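You operate a simulated robot arm through the tools that you are given. There is no shell and no other tool.

The job below is to be done with a simulated robot arm. You get a single attempt, and the scene is never put back.

Task
Tip the water from the grey drip tray into the teal tray on the side shelf.
Fine: stop the outfeed first; spill 10 g at most; the grey tray goes back on its drawer; slide that in and start again.

Only the result counts: the job must be done as asked and must still hold three seconds after the hand-in. Knocking over, shifting, dropping, spilling or breaking anything else fails it.

Robot
A 6-joint arm with a two-finger gripper, fixed in place. Base frame: the origin is on the floor under the middle of its stand, x ahead of it, y to its left, z up. Lengths are in mm, angles in rad, forces in N, time in s.
It reaches about 1417 mm from its shoulder. Its first joint turns from -2.897 to 2.897 rad. Payload 3.43 kg.
The TCP is the grasp point between the finger pads, 20 mm short of the fingertips. In the tool frame z runs along the fingers and y along their closing line. The gripper opens to 190 mm; its body begins 248 mm behind the TCP.
Orientation is told as [roll, pitch, yaw] about the base's x, y, z axes, in that order, counted from this pose: with the fingers straight down and closing along the base's y, the tool's x points along the base's -x, its y along +y and its z along -z.

Tools
- The arm moves only by the tool apply_moves. Its argument "rows" is one flat list of numbers, 7 for each row, row after row: the shift along the base's x, y, z in units of 20 mm (1.0 is 20 mm), then the turn, a rotation vector about the base's x, y, z in units of 6 degrees (1.0 is 6 degrees), then the gripper command, from -1 (shut) to 1 (fully open), values between in proportion. In form: [x, y, z, wx, wy, wz, fingers, x, y, z, wx, wy, wz, fingers, ...]. A call has 1 to 20 rows; each row shifts and turns the commanded pose from where the row before left it. A call with a number of a shift or a turn outside -1 to 1 is refused whole. Rows are played at 5 a second. More than 50 mm and 0.15 rad between two rows, or a gripper value outside its range, and nothing of the call is played. Where a pose cannot be reached the arm comes as near as it can. A force on the tool above 40 N (or 10 N above the force at the start of the call, whichever is more), or a blocked arm, ends the call early, and 0.2 s more pass. The fingers move at their own pace (about 153 mm/s each) and stop on an object; they squeeze with about 35 N. The grip force told is the motor's: it shows also when the fingers shut on nothing. Time passes only in rows, and 0.2 s behind the last, so rows that do not move let the fingers close. It gives the time, the measured TCP pose, the force on the tool (base axes), the opening and the grip force at its end, in the units of the frame above (readings bear some noise), with the torque about the TCP (base axes, N m) and any sound that the robot's microphone picked up.
- Cameras (640 x 400 px; columns grow to the right, rows downward): "scene" is fixed at [50, 643.7, 1585.9]; the picture's right is [-0.81, -0.59, 0.00], its down [-0.16, 0.22, -0.96] and it looks along [0.56, -0.78, -0.28] (base axes); focal length 314 px, centre (320, 200). "wrist" rides on the gripper at [70, -8, -288] in the tool frame; the picture's right is [0.12, 0.99, 0.00], its down [-0.96, 0.12, -0.25] and it looks along [-0.25, 0.03, 0.97] (tool axes); focal length 261 px, centre (320, 200). There is no depth. A picture from a camera that has moved, and an enlarged one, comes with that camera's place and axes in the base frame and with its lens. The place of the scene camera against the robot may be out by one fixed shift of up to 12 mm in any direction.
- camera(camera): a new picture of that camera. No time passes.
- raise_lower(by): moves the trunk up (or, below 0, down) by that many mm; the arm rides with it, the base frame stays. It gives what a move gives, with no picture.
- enlarge(camera, box): a new picture of the part [left, top, right, bottom] of that camera's present view, enlarged. No time passes.
- sign_off(): hands the job in; it is judged then, once.

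Nothing tells you positions but the pictures and the camera data. Unless the task says otherwise, let go and move clear before handing in.

The tools are called after ">>>" by a JSON object that holds its "op" and its "data". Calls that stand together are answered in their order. apply_moves: Moves the arm, as the interface text tells. Its arguments: {"type":"object","properties":{"rows":{"type":"array"}},"required":["rows"]} The other tools are called the same way: raise_lower (by) moves the trunk up or down; camera (camera) takes a picture; enlarge (camera, box) takes an enlarged picture of a part of a camera's view; sign_off () hands the job in.

At the start:

```text
clock: 0.0
position: [420.2, -461.3, 1503.3]
tcp_rot: [0.002, -0.002, 0.0]
ft_force: [-0.8, -0.2, 0.5]
ft_torque: [-0.02, -0.02, -0.02]
finger_gap: 189.9
gripper_force: 0.2
trunk travel left (down, up): [-375.0, 65.0]
```

scene: 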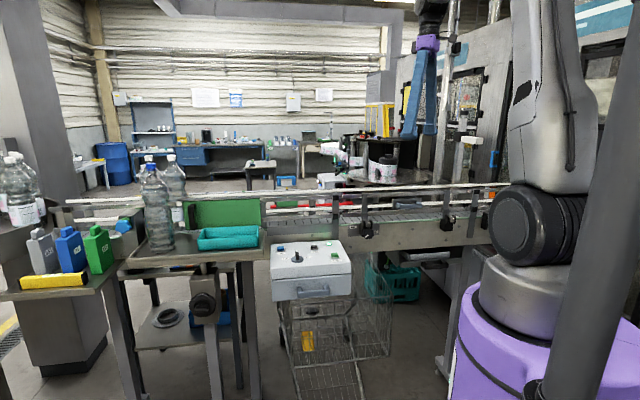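
wrist: 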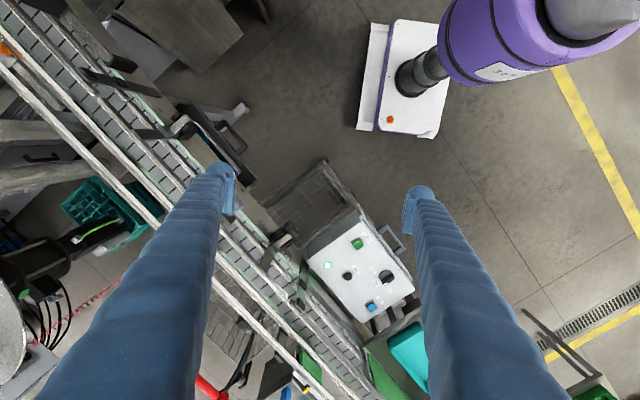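

I see a conveyor, a white control box with buttons and a drawer-like front, and a teal tray on a side table. I'll look closer at these before moving.

>>> {"op": "enlarge", "data": {"camera": "scene", "box": [240, 220, 400, 320]}}

>>> {"op": "enlarge", "data": {"camera": "scene", "box": [100, 180, 300, 305]}}

>>> {"op": "enlarge", "data": {"camera": "wrist", "box": [260, 180, 480, 400]}}

>>> {"op": "enlarge", "data": {"camera": "scene", "box": [340, 140, 540, 265]}}

```text
4.00 times, centred on (320, 270) of scene
camera zoom: at [50.0, 643.7, 1585.9], right [-0.81, -0.59, 0.0], down [-0.16, 0.22, -0.96], along [0.56, -0.78, -0.28], focal length 1256 px, centre (320, -80)
```

zoom: 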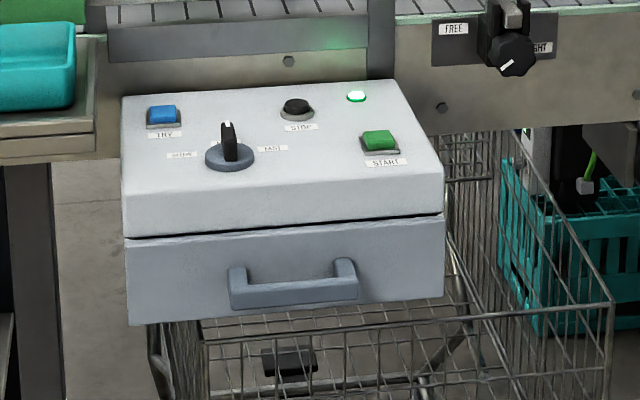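

```text
3.20 times, centred on (200, 242) of scene
camera zoom: at [50.0, 643.7, 1585.9], right [-0.81, -0.59, 0.0], down [-0.16, 0.22, -0.96], along [0.56, -0.78, -0.28], focal length 1005 px, centre (704, 64)
```

zoom: 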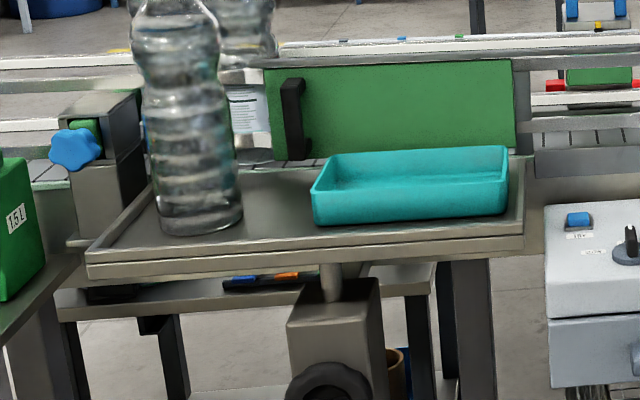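

```text
1.82 times, centred on (370, 290) of wrist
camera zoom: at [350.4, -470.1, 1789.7], right [-0.12, 0.99, 0.0], down [0.96, 0.12, 0.25], along [0.25, 0.03, -0.97], focal length 474 px, centre (229, 36)
```

zoom: 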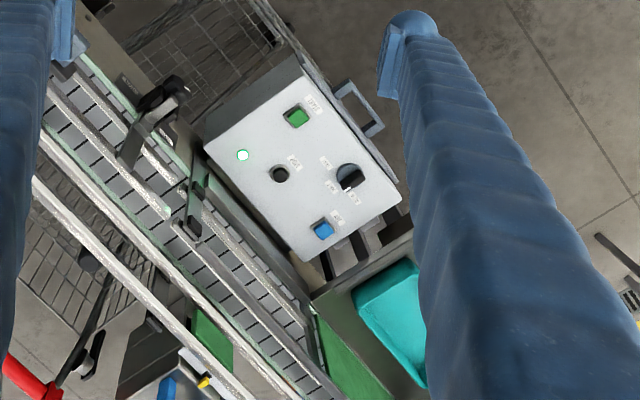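

```text
3.20 times, centred on (440, 202) of scene
camera zoom: at [50.0, 643.7, 1585.9], right [-0.81, -0.59, 0.0], down [-0.16, 0.22, -0.96], along [0.56, -0.78, -0.28], focal length 1005 px, centre (-64, 192)
```

zoom: 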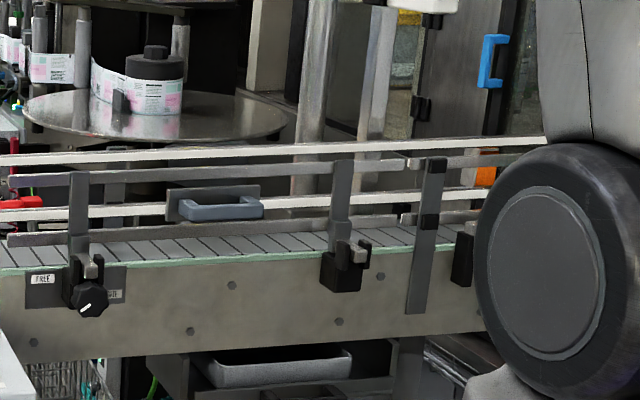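

The control box has TRY, STOP and START buttons, a selector and a lit green lamp. A grey tray seems to sit under the conveyor, right of the box, so I'll zoom in further on labels and that tray.

>>> {"op": "enlarge", "data": {"camera": "scene", "box": [265, 235, 345, 285]}}

>>> {"op": "enlarge", "data": {"camera": "scene", "box": [360, 230, 480, 305]}}

>>> {"op": "enlarge", "data": {"camera": "scene", "box": [340, 205, 404, 245]}}

>>> {"op": "enlarge", "data": {"camera": "wrist", "box": [0, 0, 320, 200]}}

>>> {"op": "enlarge", "data": {"camera": "wrist", "box": [300, 220, 420, 320]}}

```text
8.00 times, centred on (305, 260) of scene
camera zoom: at [50.0, 643.7, 1585.9], right [-0.81, -0.59, 0.0], down [-0.16, 0.22, -0.96], along [0.56, -0.78, -0.28], focal length 2512 px, centre (440, -280)
```

zoom: 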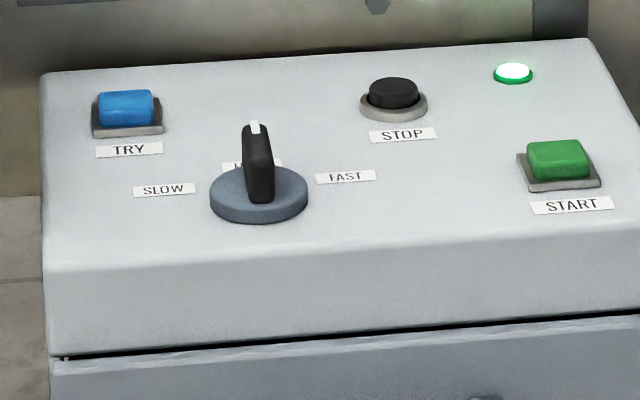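

```text
5.33 times, centred on (420, 268) of scene
camera zoom: at [50.0, 643.7, 1585.9], right [-0.81, -0.59, 0.0], down [-0.16, 0.22, -0.96], along [0.56, -0.78, -0.28], focal length 1675 px, centre (-213, -160)
```

zoom: 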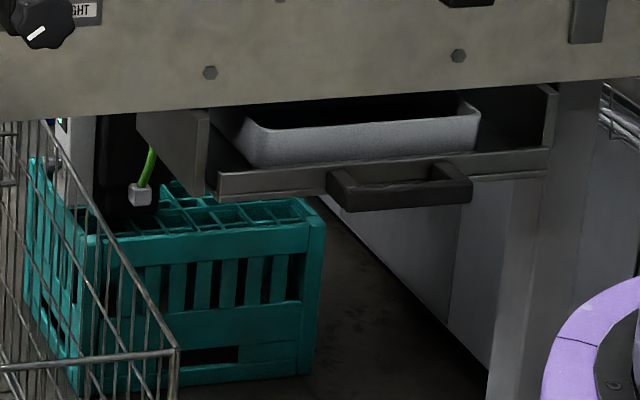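

```text
10.00 times, centred on (372, 225) of scene
camera zoom: at [50.0, 643.7, 1585.9], right [-0.81, -0.59, 0.0], down [-0.16, 0.22, -0.96], along [0.56, -0.78, -0.28], focal length 3140 px, centre (-200, -50)
```

zoom: 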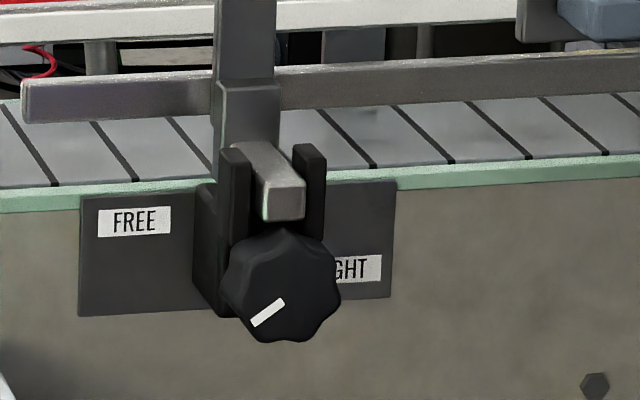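

```text
2.00 times, centred on (160, 100) of wrist
camera zoom: at [350.4, -470.1, 1789.7], right [-0.12, 0.99, 0.0], down [0.96, 0.12, 0.25], along [0.25, 0.03, -0.97], focal length 521 px, centre (640, 400)
```

zoom: 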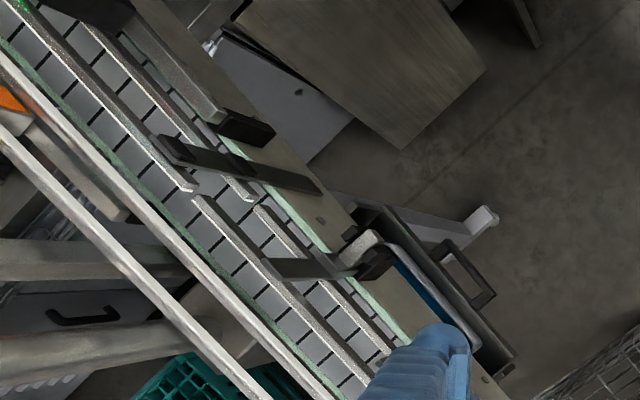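

```text
4.00 times, centred on (360, 270) of wrist
camera zoom: at [350.4, -470.1, 1789.7], right [-0.12, 0.99, 0.0], down [0.96, 0.12, 0.25], along [0.25, 0.03, -0.97], focal length 1043 px, centre (160, -80)
```

zoom: 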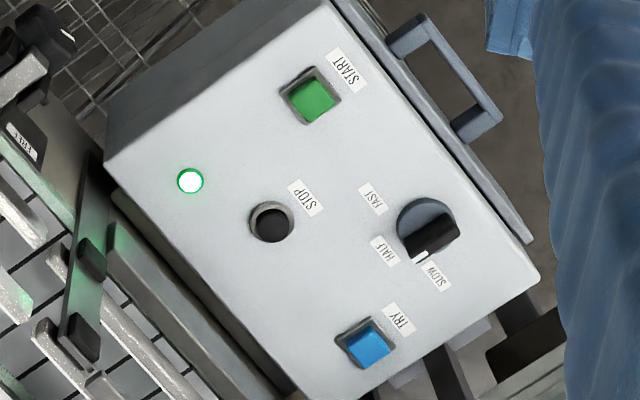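

The STOP button comes out at about (781, -328, 1035) and the conveyor runs at about 50° in the base xy plane. The grey tray sits on a part-open drawer near (400, -780, 860). I'll close the fingers and move above the control box for a better look.

>>> {"op": "apply_moves", "data": {"rows": [0.9, 0.33, -0.5, 0, 0, 0, -1, 0.9, 0.33, -0.5, 0, 0, 0, -1, 0.9, 0.33, -0.5, 0, 0, 0, -1, 0.9, 0.33, -0.5, 0, 0, 0, -1, 0.9, 0.33, -0.5, 0, 0, 0, -1, 0.9, 0.33, -0.5, 0, 0, 0, -1, 0.9, 0.33, -0.5, 0, 0, 0, -1, 0.9, 0.33, -0.5, 0, 0, 0, -1, 0.9, 0.33, -0.5, 0, 0, 0, -1, 0.9, 0.33, -0.5, 0, 0, 0, -1, 0.9, 0.33, -0.5, 0, 0, 0, -1, 0.9, 0.33, -0.5, 0, 0, 0, -1, 0.9, 0.33, -0.5, 0, 0, 0, -1, 0.9, 0.33, -0.5, 0, 0, 0, -1, 0.9, 0.33, -0.5, 0, 0, 0, -1, 0.9, 0.33, -0.5, 0, 0, 0, -1, 0.9, 0.33, -0.5, 0, 0, 0, -1, 0.9, 0.33, -0.5, 0, 0, 0, -1]}}

>>> {"op": "camera", "data": {"camera": "wrist"}}

>>> {"op": "camera", "data": {"camera": "scene"}}

```text
clock: 3.8
position: [747.0, -342.1, 1321.8]
tcp_rot: [0.0, 0.001, 0.001]
ft_force: [0.3, 0.2, -0.8]
ft_torque: [0.03, 0.07, 0.02]
finger_gap: 0.0
gripper_force: 33.8
trunk travel left (down, up): [-375.0, 65.0]
```

```text
taken
camera wrist: at [677.0, -351.2, 1608.5], right [-0.12, 0.99, 0.0], down [0.96, 0.12, 0.25], along [0.24, 0.03, -0.97], focal length 261 px, centre (320, 200)
```

wrist: 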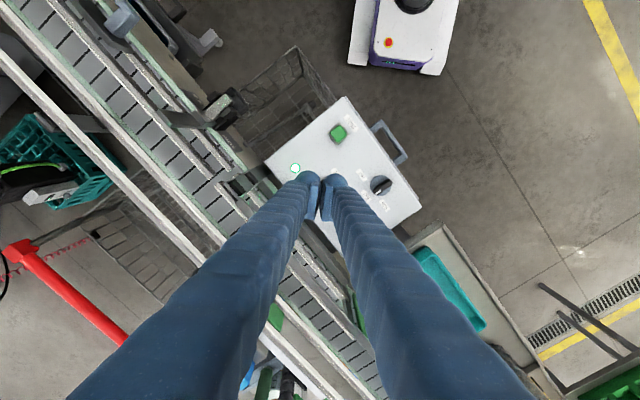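

```text
taken
```

scene: 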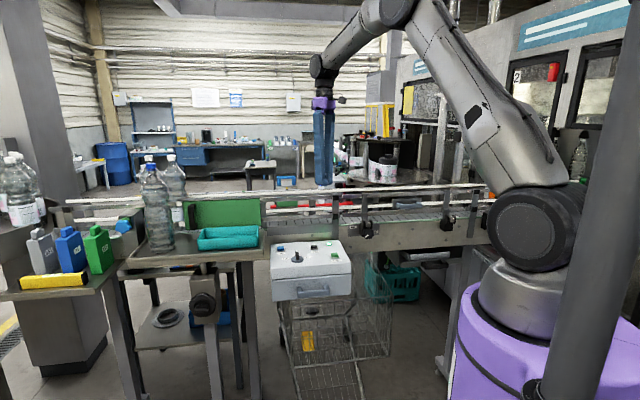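

The fingers are above the box now. I'll zoom in on the box from here to sharpen the button positions.

>>> {"op": "enlarge", "data": {"camera": "wrist", "box": [250, 80, 442, 200]}}

>>> {"op": "enlarge", "data": {"camera": "wrist", "box": [350, 200, 606, 360]}}

>>> {"op": "enlarge", "data": {"camera": "scene", "box": [250, 90, 410, 190]}}

```text
3.33 times, centred on (346, 140) of wrist
camera zoom: at [677.0, -351.2, 1608.5], right [-0.12, 0.99, 0.0], down [0.96, 0.12, 0.25], along [0.24, 0.03, -0.97], focal length 869 px, centre (233, 400)
```

zoom: 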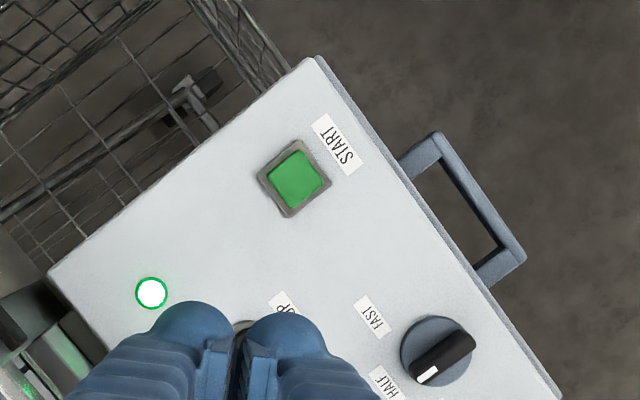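

```text
2.50 times, centred on (478, 280) of wrist
camera zoom: at [677.0, -351.2, 1608.5], right [-0.12, 0.99, 0.0], down [0.96, 0.12, 0.25], along [0.24, 0.03, -0.97], focal length 652 px, centre (-75, 0)
```

zoom: 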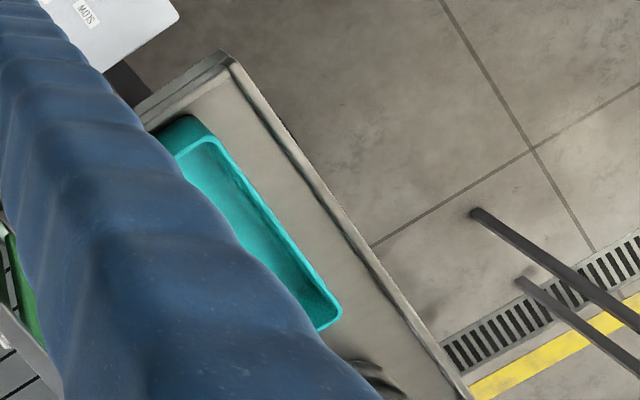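

```text
4.00 times, centred on (330, 140) of scene
camera zoom: at [50.0, 643.7, 1585.9], right [-0.81, -0.59, 0.0], down [-0.16, 0.22, -0.96], along [0.56, -0.78, -0.28], focal length 1256 px, centre (280, 440)
```

zoom: 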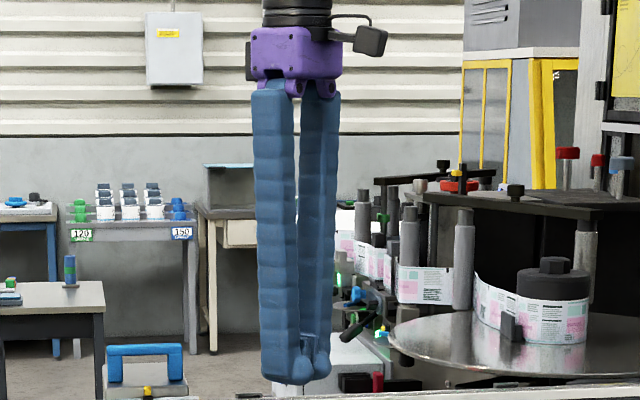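

STOP should be at about (786, -326), top near z = 1033, from two wrist views. Before pressing I'll check the fingertip shape.

>>> {"op": "enlarge", "data": {"camera": "scene", "box": [300, 160, 348, 190]}}

>>> {"op": "enlarge", "data": {"camera": "wrist", "box": [280, 160, 360, 240]}}

```text
13.33 times, centred on (324, 175) of scene
camera zoom: at [50.0, 643.7, 1585.9], right [-0.81, -0.59, 0.0], down [-0.16, 0.22, -0.96], along [0.56, -0.78, -0.28], focal length 4187 px, centre (267, 533)
```

zoom: 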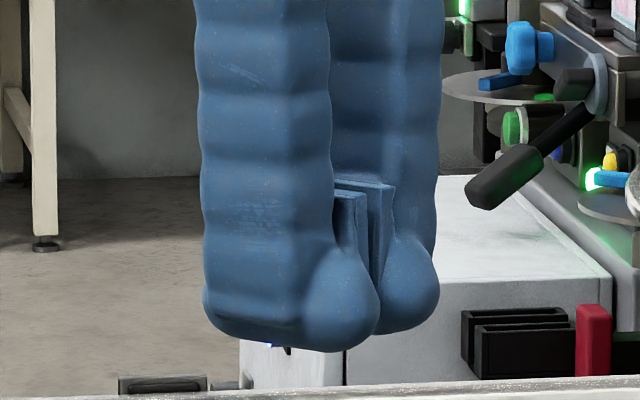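

```text
5.00 times, centred on (320, 200) of wrist
camera zoom: at [677.0, -351.2, 1608.5], right [-0.12, 0.99, 0.0], down [0.96, 0.12, 0.25], along [0.24, 0.03, -0.97], focal length 1303 px, centre (320, 200)
```

zoom: 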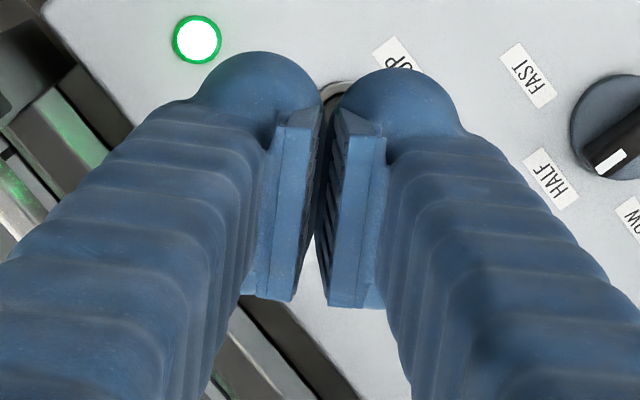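

The tips are rounded lobes about 17 mm either side of the TCP, so I'll press STOP with the -y finger. Next I descend to just above it.

>>> {"op": "apply_moves", "data": {"rows": [0.4, 0.32, -0.9, 0, 0, 0, -1, 0.4, 0.32, -0.9, 0, 0, 0, -1, 0.4, 0.32, -0.9, 0, 0, 0, -1, 0.4, 0.32, -0.9, 0, 0, 0, -1, 0.4, 0.32, -0.9, 0, 0, 0, -1, 0, 0, -0.9, 0, 0, 0, -1, 0, 0, -0.9, 0, 0, 0, -1, 0, 0, -0.9, 0, 0, 0, -1, 0, 0, -0.9, 0, 0, 0, -1, 0, 0, -0.9, 0, 0, 0, -1, 0, 0, -0.9, 0, 0, 0, -1, 0, 0, -0.9, 0, 0, 0, -1, 0, 0, -0.9, 0, 0, 0, -1, 0, 0, -0.5, 0, 0, 0, -1]}}

>>> {"op": "enlarge", "data": {"camera": "scene", "box": [260, 190, 370, 270]}}

>>> {"op": "camera", "data": {"camera": "wrist"}}

```text
clock: 6.8
position: [785.7, -311.6, 1077.9]
tcp_rot: [-0.001, 0.0, 0.002]
ft_force: [-0.2, -0.9, 0.1]
ft_torque: [0.02, -0.01, -0.01]
finger_gap: 0.0
gripper_force: 34.2
trunk travel left (down, up): [-375.0, 65.0]
```

```text
5.00 times, centred on (315, 230) of scene
camera zoom: at [50.0, 643.7, 1585.9], right [-0.81, -0.59, 0.0], down [-0.16, 0.22, -0.96], along [0.56, -0.78, -0.28], focal length 1570 px, centre (345, 50)
```

zoom: 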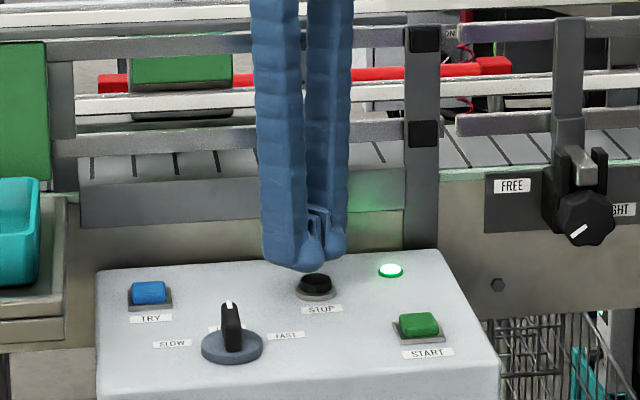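

```text
taken
camera wrist: at [715.5, -320.6, 1364.7], right [-0.12, 0.99, 0.0], down [0.96, 0.12, 0.25], along [0.24, 0.03, -0.97], focal length 261 px, centre (320, 200)
```

wrist: 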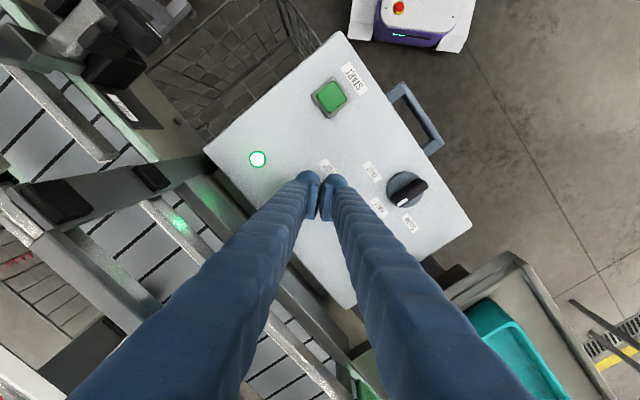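

The finger is hovering just above the STOP button. I'll press straight down gently and then lift.

>>> {"op": "apply_moves", "data": {"rows": [0, 0, -0.4, 0, 0, 0, -1, 0, 0, -0.4, 0, 0, 0, -1, 0, 0, -0.2, 0, 0, 0, -1, 0, 0, -0.15, 0, 0, 0, -1, 0, 0, -0.15, 0, 0, 0, -1, 0, 0, -0.1, 0, 0, 0, -1]}}

>>> {"op": "enlarge", "data": {"camera": "scene", "box": [260, 190, 370, 270]}}

```text
clock: 8.2
position: [784.3, -310.6, 1052.3]
tcp_rot: [0.001, 0.001, 0.0]
ft_force: [-0.7, -0.4, 10.0]
ft_torque: [-0.08, -0.02, 0.03]
finger_gap: 0.0
gripper_force: 34.2
trunk travel left (down, up): [-375.0, 65.0]
heard: click
```

```text
5.00 times, centred on (315, 230) of scene
camera zoom: at [50.0, 643.7, 1585.9], right [-0.81, -0.59, 0.0], down [-0.16, 0.22, -0.96], along [0.56, -0.78, -0.28], focal length 1570 px, centre (345, 50)
```

zoom: 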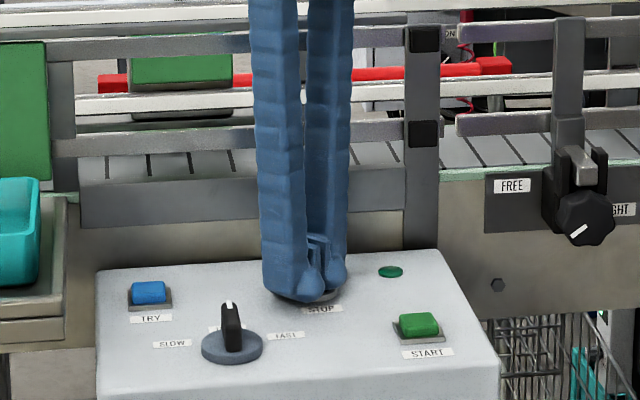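

STOP clicked and the lamp went out. I'll raise the arm and move over to the drawer, turning the gripper 50° to line up with the conveyor.

>>> {"op": "apply_moves", "data": {"rows": [0, 0, 1, 0, 0, 0, -1, 0, 0, 1, 0, 0, 0, -1, 0, 0, 1, 0, 0, 0, -1, 0, 0, 1, 0, 0, 0, -1, 0, 0, 1, 0, 0, 0, -1, 0, 0, 1, 0, 0, 0, -1, 0, 0, 1, 0, 0, 0, -1, 0, 0, 1, 0, 0, 0, -1, 0, 0, 1, 0, 0, 0, -1, 0, 0, 1, 0, 0, 0, -1, 0, 0, 1, 0, 0, 0, -1, 0, 0, 1, 0, 0, 0, -1, 0, 0, 1, 0, 0, 0, -1, 0, 0, 1, 0, 0, 0, -1, 0, 0, 1, 0, 0, 0, -1]}}

>>> {"op": "apply_moves", "data": {"rows": [-0.95, -0.8, 0, 0, 0, 0.42, -1, -0.95, -0.8, 0, 0, 0, 0.42, -1, -0.95, -0.8, 0, 0, 0, 0.42, -1, -0.95, -0.8, 0, 0, 0, 0.42, -1, -0.95, -0.8, 0, 0, 0, 0.42, -1, -0.95, -0.8, 0, 0, 0, 0.42, -1, -0.95, -0.8, 0, 0, 0, 0.42, -1, -0.95, -0.8, 0, 0, 0, 0.42, -1, -0.95, -0.8, 0, 0, 0, 0.42, -1, -0.95, -0.8, 0, 0, 0, 0.42, -1, -0.95, -0.8, 0, 0, 0, 0.42, -1, -0.95, -0.8, 0, 0, 0, 0.42, -1, -0.95, -0.8, 0, 0, 0, 0.42, -1, -0.95, -0.8, 0, 0, 0, 0.42, -1, -0.95, -0.8, 0, 0, 0, 0.42, -1, -0.95, -0.8, 0, 0, 0, 0.42, -1, -0.95, -0.8, 0, 0, 0, 0.42, -1, -0.95, -0.8, 0, 0, 0, 0.42, -1, -0.95, -0.8, 0, 0, 0, 0.42, -1, -0.95, -0.8, 0, 0, 0, 0.35, -1]}}

>>> {"op": "camera", "data": {"camera": "wrist"}}

>>> {"op": "camera", "data": {"camera": "scene"}}

```text
clock: 11.4
position: [786.5, -308.6, 1348.6]
tcp_rot: [-0.001, -0.001, 0.0]
ft_force: [-0.3, -0.9, 0.2]
ft_torque: [-0.02, 0.0, 0.0]
finger_gap: 0.1
gripper_force: 34.7
trunk travel left (down, up): [-375.0, 65.0]
```

```text
clock: 15.6
position: [404.2, -629.5, 1349.1]
tcp_rot: [0.0, -0.001, 0.874]
ft_force: [-0.1, -0.2, -0.4]
ft_torque: [0.03, 0.01, 0.0]
finger_gap: 0.0
gripper_force: 34.7
trunk travel left (down, up): [-375.0, 65.0]
```

```text
taken
camera wrist: at [364.6, -690.3, 1637.6], right [-0.84, 0.55, 0.0], down [0.53, 0.81, 0.25], along [0.14, 0.21, -0.97], focal length 261 px, centre (320, 200)
```

wrist: 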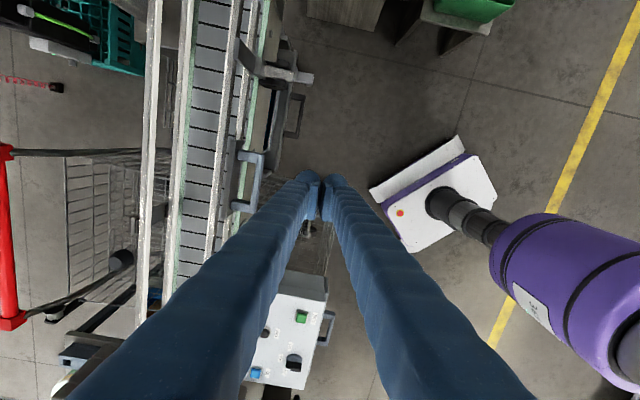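

```text
taken
```

scene: 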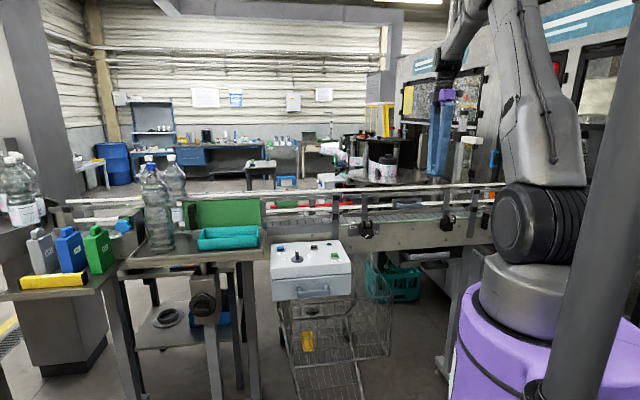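

The drawer with the tray is in the upper middle of the wrist view. I'll zoom in to measure its direction and the handle.

>>> {"op": "enlarge", "data": {"camera": "wrist", "box": [200, 20, 360, 220]}}

>>> {"op": "enlarge", "data": {"camera": "wrist", "box": [240, 40, 336, 100]}}

>>> {"op": "enlarge", "data": {"camera": "wrist", "box": [240, 90, 336, 150]}}

>>> {"op": "enlarge", "data": {"camera": "scene", "box": [385, 240, 465, 290]}}

```text
2.00 times, centred on (280, 120) of wrist
camera zoom: at [364.6, -690.3, 1637.6], right [-0.84, 0.55, 0.0], down [0.53, 0.81, 0.25], along [0.14, 0.21, -0.97], focal length 521 px, centre (400, 360)
```

zoom: 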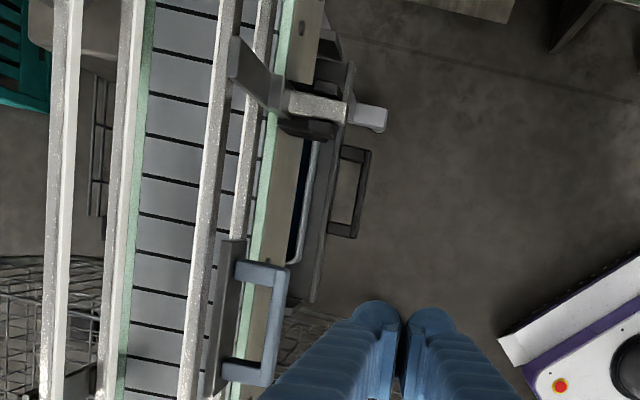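

```text
6.67 times, centred on (288, 70) of wrist
camera zoom: at [364.6, -690.3, 1637.6], right [-0.84, 0.55, 0.0], down [0.53, 0.81, 0.25], along [0.14, 0.21, -0.97], focal length 1738 px, centre (533, 1067)
```

zoom: 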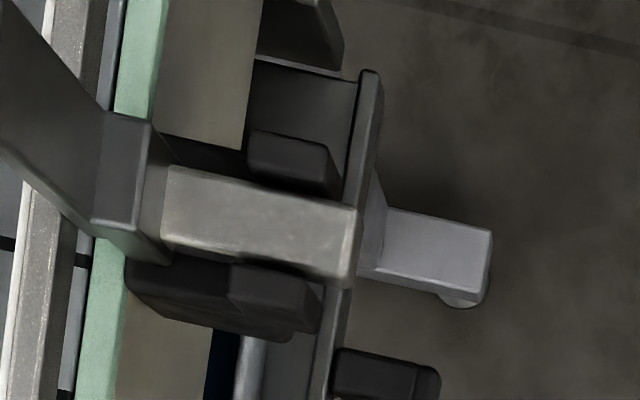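

```text
6.67 times, centred on (288, 120) of wrist
camera zoom: at [364.6, -690.3, 1637.6], right [-0.84, 0.55, 0.0], down [0.53, 0.81, 0.25], along [0.14, 0.21, -0.97], focal length 1738 px, centre (533, 733)
```

zoom: 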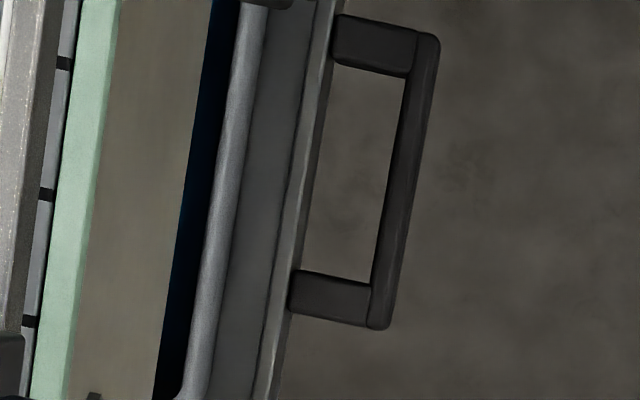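

```text
8.00 times, centred on (425, 265) of scene
camera zoom: at [50.0, 643.7, 1585.9], right [-0.81, -0.59, 0.0], down [-0.16, 0.22, -0.96], along [0.56, -0.78, -0.28], focal length 2512 px, centre (-520, -320)
```

zoom: 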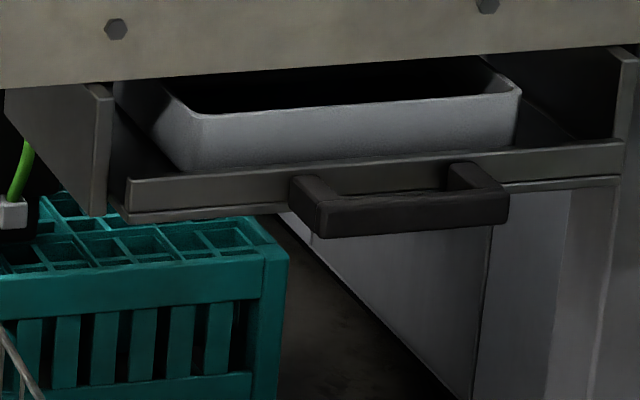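

The conveyor runs at exactly 45°, so c=(0.707,0.707) is along it and n=(-0.707,0.707) points out of the drawer. The handle is centred at c≈-259, n≈-809, z≈880, and its gap is only about 32 mm. I'll approach it with the tool tilted about 60° outward, with the bar pinched from above and below.

>>> {"op": "apply_moves", "data": {"rows": [-0.5, -0.25, 0, 0, 0, -0.425, -1, -0.5, -0.25, -0.5, 0, 0, -0.425, -1, -0.2, -0.1, -0.6, -0.3536, -0.3536, 0, -1, -0.2, -0.1, -0.6, -0.3536, -0.3536, 0, -1, -0.2, -0.1, -0.6, -0.3536, -0.3536, 0, -1, -0.2, -0.1, -0.6, -0.3536, -0.3536, 0, -1, -0.2, -0.1, -0.6, -0.3536, -0.3536, 0, -1, -0.2, -0.1, -0.6, -0.3536, -0.3536, 0, -1, -0.2, -0.1, -0.6, -0.3536, -0.3536, 0, -1, -0.2, -0.1, -0.6, -0.3536, -0.3536, 0, -1, -0.2, -0.1, -0.6, -0.3536, -0.3536, 0, -1, -0.2, -0.1, -0.6, -0.3536, -0.3536, 0, -1, -0.2, -0.1, -0.6, -0.3536, -0.3536, 0, -1, -0.2, -0.1, -0.6, -0.3536, -0.3536, 0, -1, -0.2, -0.1, -0.6, -0.3536, -0.3536, 0, -1, -0.2, -0.1, -0.6, -0.3536, -0.3536, 0, -1, -0.2, -0.1, -0.6, -0.3536, -0.3536, 0, -1, -0.2, -0.1, -0.6, -0.3536, -0.3536, 0, -1, -0.2, -0.1, -0.6, -0.3536, -0.3536, 0, -1, -0.2, -0.1, -0.6, -0.3536, -0.3536, 0, -1]}}

>>> {"op": "camera", "data": {"camera": "wrist"}}

>>> {"op": "camera", "data": {"camera": "scene"}}

```text
clock: 19.8
position: [344.9, -661.5, 1221.8]
tcp_rot: [-0.524, -0.002, 0.784]
ft_force: [0.4, 0.7, 0.3]
ft_torque: [0.0, -0.05, 0.02]
finger_gap: 0.0
gripper_force: 34.6
out of reach, approached as far as the arm can: row 13, 14, 15, 16, 17, 18, 19, 20
trunk travel left (down, up): [-375.0, 65.0]
```

```text
taken
camera wrist: at [199.3, -614.8, 1474.6], right [-0.69, 0.53, -0.5], down [0.52, 0.84, 0.16], along [0.5, -0.15, -0.85], focal length 261 px, centre (320, 200)
```

wrist: 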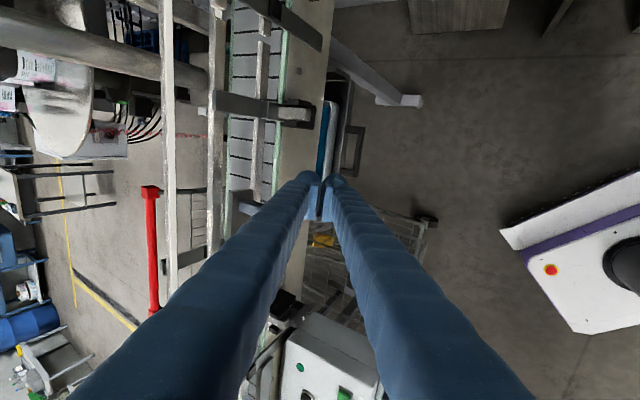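

```text
taken
```

scene: 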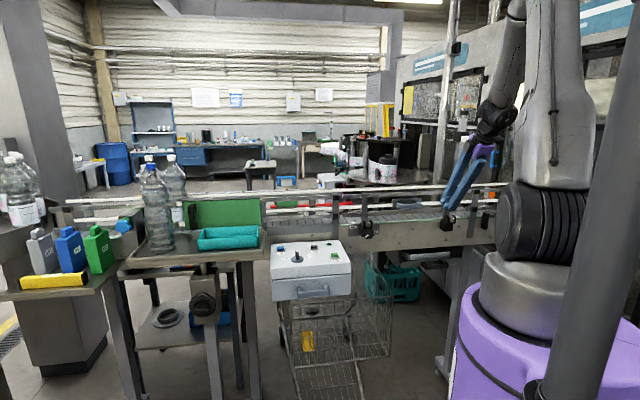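

The arm stopped at a 30° tilt because the wrist came too close to the shoulder while high up. Going lower first should give more room, so I'll descend in this pose and then tilt further.

>>> {"op": "apply_moves", "data": {"rows": [-0.1, -0.1, -1, 0, 0, 0, -1, -0.1, -0.1, -1, 0, 0, 0, -1, -0.1, -0.1, -1, 0, 0, 0, -1, -0.1, -0.1, -1, 0, 0, 0, -1, -0.1, -0.1, -1, 0, 0, 0, -1, -0.1, -0.1, -1, 0, 0, 0, -1, -0.1, -0.1, -1, 0, 0, 0, -1, -0.1, -0.1, -1, 0, 0, 0, -1, -0.1, -0.1, -1, 0, 0, 0, -1, -0.1, -0.1, -1, 0, 0, 0, -1, -0.1, -0.1, -1, 0, 0, 0, -1, -0.1, -0.1, -1, 0, 0, 0, -1]}}

>>> {"op": "camera", "data": {"camera": "wrist"}}

>>> {"op": "camera", "data": {"camera": "scene"}}

```text
clock: 22.4
position: [389.8, -765.2, 1117.1]
tcp_rot: [-0.5, -0.002, 0.78]
ft_force: [0.6, -0.3, 0.6]
ft_torque: [0.01, -0.01, 0.03]
finger_gap: 0.0
gripper_force: 34.3
out of reach, approached as far as the arm can: row 1, 2, 3, 4, 5, 6, 7, 8, 9, 10, 11, 12
trunk travel left (down, up): [-375.0, 65.0]
```

```text
taken
camera wrist: at [247.5, -723.3, 1373.4], right [-0.7, 0.54, -0.48], down [0.53, 0.83, 0.16], along [0.49, -0.14, -0.86], focal length 261 px, centre (320, 200)
```

wrist: 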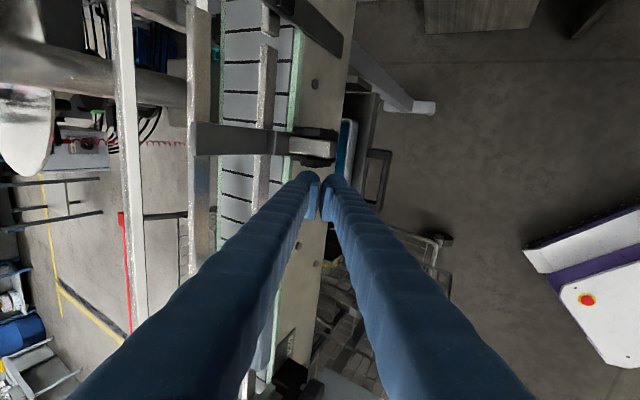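

```text
taken
```

scene: 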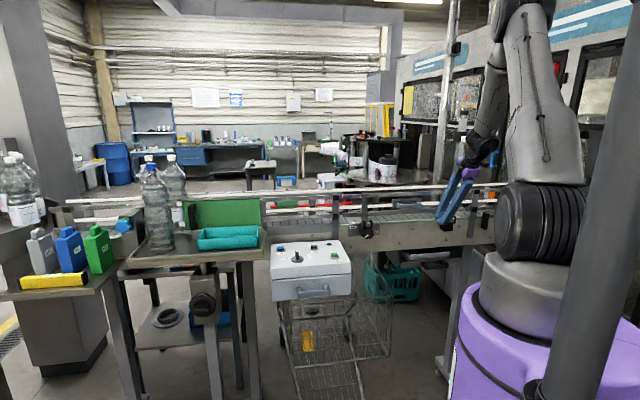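

The arm drifted outward to n≈-817, z≈1117 and can't bend its wrist further up. Tilt is therefore limited to about 30°, and I'll use the trunk for height instead. I'll measure the handle again from this closer view.

>>> {"op": "enlarge", "data": {"camera": "wrist", "box": [320, 70, 448, 150]}}

>>> {"op": "enlarge", "data": {"camera": "wrist", "box": [320, 140, 448, 220]}}

>>> {"op": "enlarge", "data": {"camera": "scene", "box": [400, 160, 528, 240]}}

```text
5.00 times, centred on (384, 110) of wrist
camera zoom: at [247.5, -723.3, 1373.4], right [-0.7, 0.54, -0.48], down [0.53, 0.83, 0.16], along [0.49, -0.14, -0.86], focal length 1303 px, centre (0, 650)
```

zoom: 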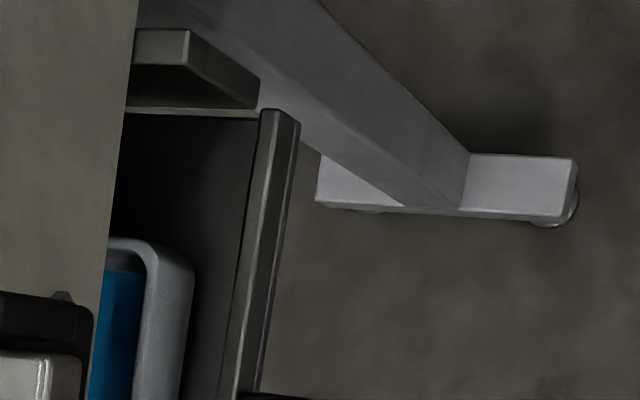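

```text
5.00 times, centred on (384, 180) of wrist
camera zoom: at [247.5, -723.3, 1373.4], right [-0.7, 0.54, -0.48], down [0.53, 0.83, 0.16], along [0.49, -0.14, -0.86], focal length 1303 px, centre (0, 300)
```

zoom: 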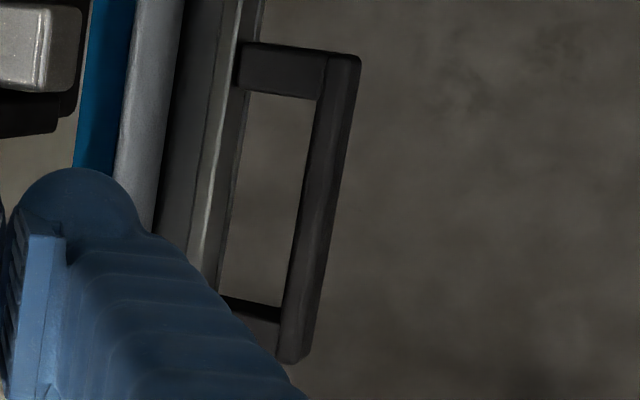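

```text
5.00 times, centred on (464, 200) of scene
camera zoom: at [50.0, 643.7, 1585.9], right [-0.81, -0.59, 0.0], down [-0.16, 0.22, -0.96], along [0.56, -0.78, -0.28], focal length 1570 px, centre (-400, 200)
```

zoom: 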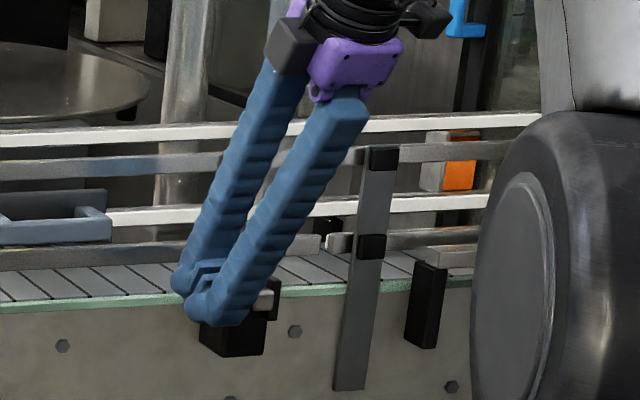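

Handle gap measures about 35 mm (bar n≈-812…-802, panel ≈-848), which is enough for one finger with a small tilt. I'll go up at a 25° tilt and move over, then lower the trunk fully so the arm keeps working range during the pull.

>>> {"op": "apply_moves", "data": {"rows": [-0.1, 0.1, 0.5, 0, 0, 0, -1, -0.1, 0.1, 1, 0, 0, 0, -1, -0.1, 0.1, 1, 0, 0, 0, -1, -0.1, 0.1, 1, 0, 0, 0, -1, -0.1, 0.1, 1, 0, 0, 0, -1, -0.1, 0.1, 1, 0.2, 0.2, 0, -1, -0.1, 0.1, 1, 0.23, 0.23, 0, -1, -0.1, 0.1, 1, 0, 0, 0, -1, 0, 0, 1, 0, 0, 0, -1, 0, 0, 1, 0, 0, 0, -1, 0, 0, 0.5, 0, 0, 0, -1]}}

```text
clock: 24.8
position: [372.4, -748.8, 1320.7]
tcp_rot: [-0.458, -0.003, 0.782]
ft_force: [0.5, -0.4, 0.6]
ft_torque: [-0.03, -0.02, -0.01]
finger_gap: 0.0
gripper_force: 33.6
out of reach, approached as far as the arm can: row 1
trunk travel left (down, up): [-375.0, 65.0]
```

Now at n≈-793, c≈-266, z≈1321 with a 26° tilt. I'll lower the trunk in two steps.

>>> {"op": "raise_lower", "data": {"by": -250}}

>>> {"op": "camera", "data": {"camera": "wrist"}}

>>> {"op": "camera", "data": {"camera": "scene"}}

```text
clock: 27.4
position: [372.7, -749.6, 1069.9]
tcp_rot: [-0.459, -0.001, 0.785]
ft_force: [0.0, -0.2, 0.8]
ft_torque: [-0.03, 0.0, 0.02]
finger_gap: 0.0
gripper_force: 34.8
trunk travel left (down, up): [-125.0, 315.0]
```

```text
taken
camera wrist: at [238.3, -714.7, 1330.7], right [-0.71, 0.55, -0.44], down [0.53, 0.83, 0.17], along [0.46, -0.11, -0.88], focal length 261 px, centre (320, 200)
```

wrist: 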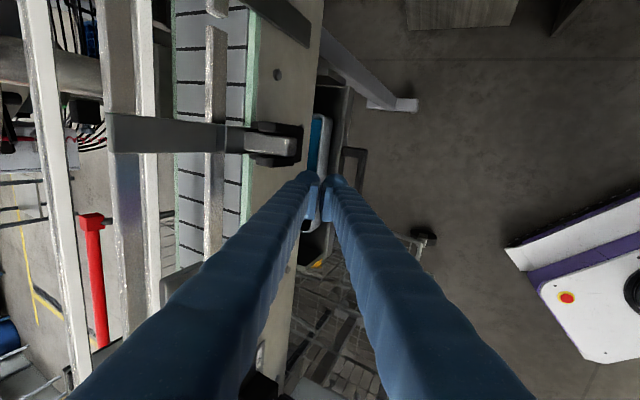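

```text
taken
```

scene: 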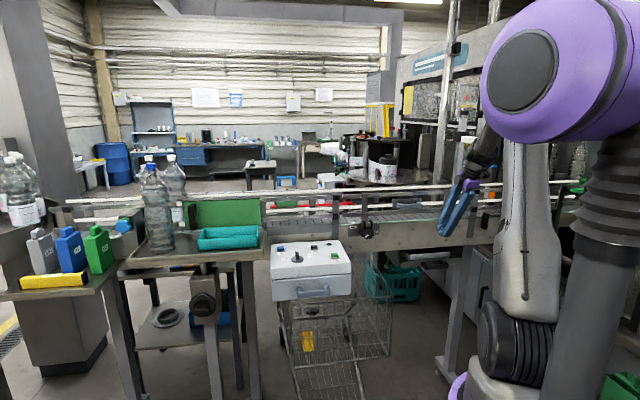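

The path is clear, so I'll lower the remaining 125 mm.

>>> {"op": "raise_lower", "data": {"by": -125}}

>>> {"op": "camera", "data": {"camera": "wrist"}}

>>> {"op": "enlarge", "data": {"camera": "wrist", "box": [260, 80, 420, 230]}}

>>> {"op": "enlarge", "data": {"camera": "scene", "box": [370, 200, 498, 290]}}

```text
clock: 28.9
position: [372.2, -749.4, 944.7]
tcp_rot: [-0.461, -0.001, 0.784]
ft_force: [0.6, -0.9, 0.1]
ft_torque: [0.02, -0.02, 0.01]
finger_gap: 0.0
gripper_force: 34.1
trunk travel left (down, up): [0.0, 440.0]
```

```text
taken
camera wrist: at [238.3, -714.7, 1205.8], right [-0.71, 0.55, -0.44], down [0.53, 0.83, 0.17], along [0.46, -0.11, -0.88], focal length 261 px, centre (320, 200)
```

wrist: 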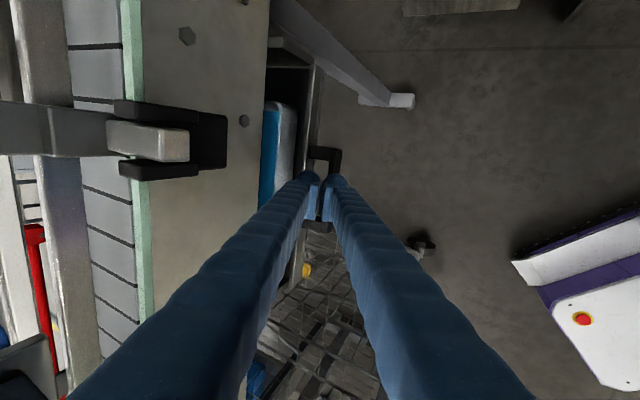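

```text
2.67 times, centred on (340, 155) of wrist
camera zoom: at [238.3, -714.7, 1205.8], right [-0.71, 0.55, -0.44], down [0.53, 0.83, 0.17], along [0.46, -0.11, -0.88], focal length 695 px, centre (267, 320)
```

zoom: 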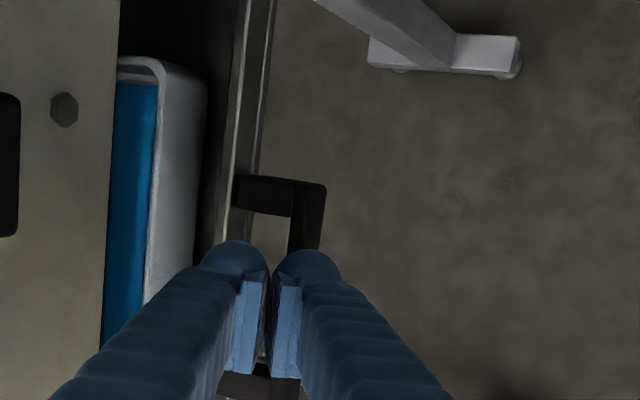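

```text
4.44 times, centred on (434, 245) of scene
camera zoom: at [50.0, 643.7, 1585.9], right [-0.81, -0.59, 0.0], down [-0.16, 0.22, -0.96], along [0.56, -0.78, -0.28], focal length 1396 px, centre (-187, 0)
```

zoom: 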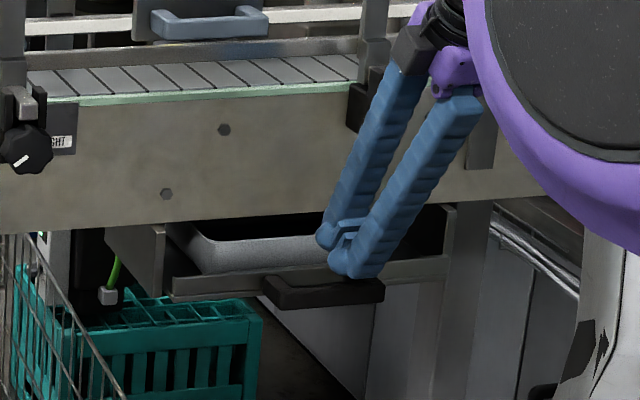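

I'll zoom in further on the handle bar next to the fingertips.

>>> {"op": "enlarge", "data": {"camera": "wrist", "box": [300, 135, 364, 175]}}

>>> {"op": "enlarge", "data": {"camera": "scene", "box": [415, 235, 479, 275]}}

```text
10.00 times, centred on (332, 155) of wrist
camera zoom: at [238.3, -714.7, 1205.8], right [-0.71, 0.55, -0.44], down [0.53, 0.83, 0.17], along [0.46, -0.11, -0.88], focal length 2606 px, centre (200, 650)
```

zoom: 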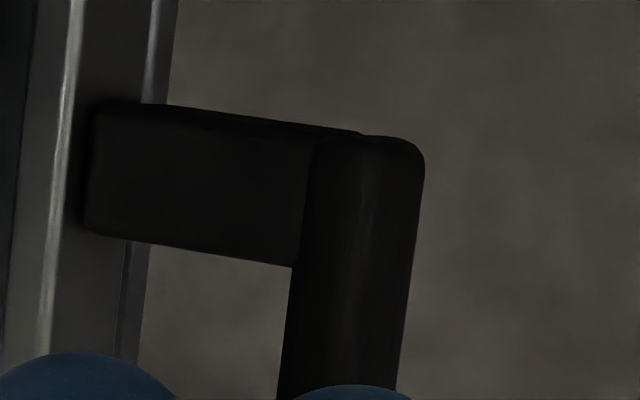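

```text
10.00 times, centred on (447, 255) of scene
camera zoom: at [50.0, 643.7, 1585.9], right [-0.81, -0.59, 0.0], down [-0.16, 0.22, -0.96], along [0.56, -0.78, -0.28], focal length 3140 px, centre (-950, -350)
```

zoom: 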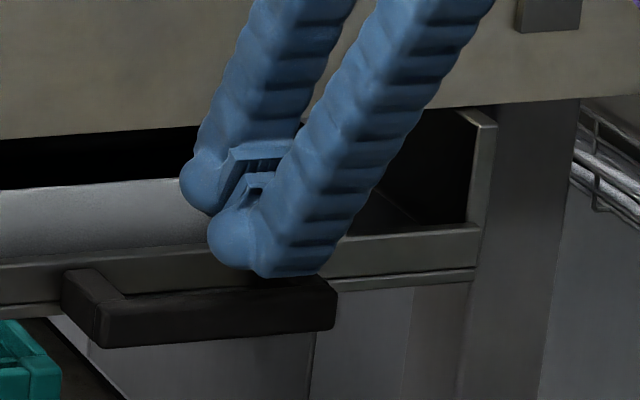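

The bar is about n -812…-804, z 869…891, and the panel's outer face is at n≈-848 with its top at z≈890. I'll open the fingers to about 26 mm and line up above the bar along the tool axis.

>>> {"op": "apply_moves", "data": {"rows": [-0.061, 0.226, -0.26, 0, 0, 0, -0.726, -0.061, 0.226, -0.26, 0, 0, 0, -0.726, -0.061, 0.226, -0.26, 0, 0, 0, -0.726, 0, 0, 0, 0, 0, 0, -0.726]}}

>>> {"op": "enlarge", "data": {"camera": "wrist", "box": [280, 130, 376, 230]}}

>>> {"op": "enlarge", "data": {"camera": "scene", "box": [400, 225, 480, 275]}}

```text
clock: 29.9
position: [369.2, -737.2, 929.0]
tcp_rot: [-0.458, 0.001, 0.784]
ft_force: [0.6, 0.1, -0.7]
ft_torque: [0.01, 0.01, -0.03]
finger_gap: 26.0
gripper_force: 0.1
trunk travel left (down, up): [0.0, 440.0]
```

```text
4.00 times, centred on (328, 180) of wrist
camera zoom: at [235.3, -701.1, 1189.9], right [-0.71, 0.55, -0.44], down [0.53, 0.83, 0.17], along [0.46, -0.11, -0.88], focal length 1043 px, centre (288, 280)
```

zoom: 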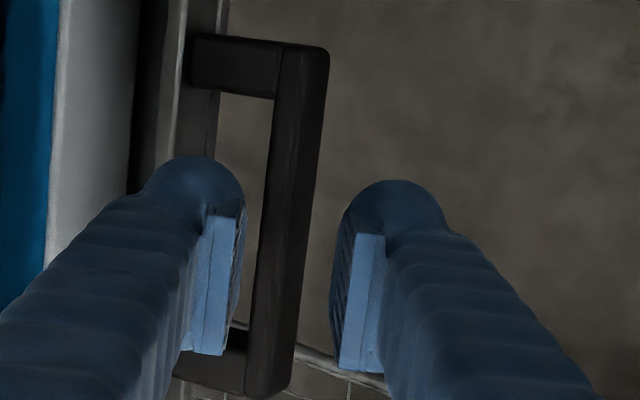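

```text
8.00 times, centred on (440, 250) of scene
camera zoom: at [50.0, 643.7, 1585.9], right [-0.81, -0.59, 0.0], down [-0.16, 0.22, -0.96], along [0.56, -0.78, -0.28], focal length 2512 px, centre (-640, -200)
```

zoom: 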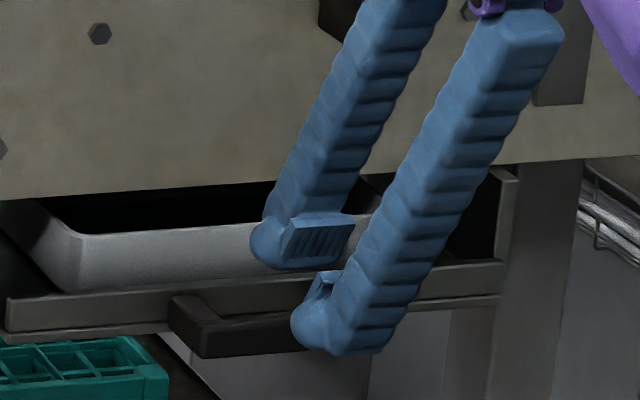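

Alignment looks right: the bar is between the two fingers and the inner finger clears the panel. I'll advance 45 mm along the tool axis.

>>> {"op": "apply_moves", "data": {"rows": [0.118, -0.118, -0.336, 0, 0, 0, -0.726, 0.118, -0.118, -0.336, 0, 0, 0, -0.726, 0.118, -0.118, -0.336, 0, 0, 0, -0.726, 0.118, -0.118, -0.336, 0, 0, 0, -0.726, 0.118, -0.118, -0.336, 0, 0, 0, -0.726, 0.118, -0.118, -0.336, 0, 0, 0, -0.726]}}

>>> {"op": "enlarge", "data": {"camera": "wrist", "box": [280, 130, 376, 230]}}

>>> {"op": "enlarge", "data": {"camera": "scene", "box": [400, 225, 480, 275]}}

```text
clock: 31.3
position: [383.5, -749.4, 888.6]
tcp_rot: [-0.46, 0.0, 0.785]
ft_force: [1.5, 0.2, -0.3]
ft_torque: [-0.05, -0.03, 0.0]
finger_gap: 26.0
gripper_force: 0.0
trunk travel left (down, up): [0.0, 440.0]
```

```text
4.00 times, centred on (328, 180) of wrist
camera zoom: at [249.3, -714.9, 1148.9], right [-0.71, 0.55, -0.44], down [0.53, 0.83, 0.17], along [0.46, -0.11, -0.88], focal length 1043 px, centre (288, 280)
```

zoom: 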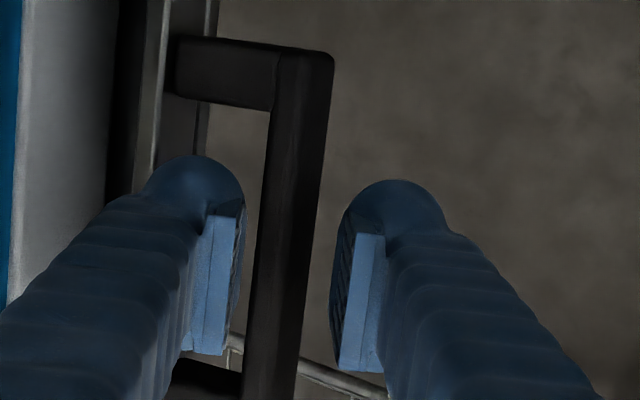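

```text
8.00 times, centred on (440, 250) of scene
camera zoom: at [50.0, 643.7, 1585.9], right [-0.81, -0.59, 0.0], down [-0.16, 0.22, -0.96], along [0.56, -0.78, -0.28], focal length 2512 px, centre (-640, -200)
```

zoom: 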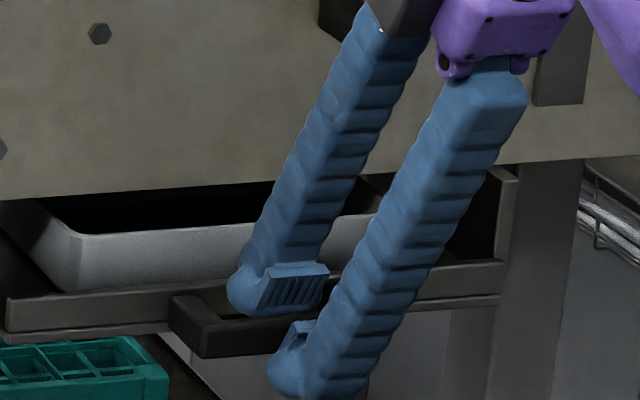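

The inner finger is behind the bar and the outer one in front. I'll close slowly to grip the handle.

>>> {"op": "apply_moves", "data": {"rows": [0, 0, 0, 0, 0, 0, -0.768, 0, 0, 0, 0, 0, 0, -0.789, 0, 0, 0, 0, 0, 0, -0.811, 0, 0, 0, 0, 0, 0, -0.832, 0, 0, 0, 0, 0, 0, -0.853, 0, 0, 0, 0, 0, 0, -0.9, 0, 0, 0, 0, 0, 0, -1, 0, 0, 0, 0, 0, 0, -1]}}

>>> {"op": "enlarge", "data": {"camera": "wrist", "box": [280, 130, 376, 230]}}

```text
clock: 33.1
position: [384.1, -750.1, 887.4]
tcp_rot: [-0.459, 0.001, 0.783]
ft_force: [2.1, -2.9, 3.4]
ft_torque: [0.39, 0.67, 0.26]
finger_gap: 13.9
gripper_force: 45.2
trunk travel left (down, up): [0.0, 440.0]
```

```text
4.00 times, centred on (328, 180) of wrist
camera zoom: at [249.2, -715.0, 1149.0], right [-0.71, 0.55, -0.44], down [0.53, 0.83, 0.17], along [0.46, -0.11, -0.88], focal length 1043 px, centre (288, 280)
```

zoom: 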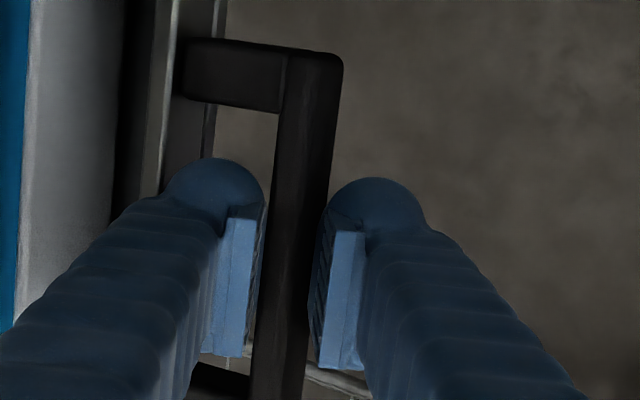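

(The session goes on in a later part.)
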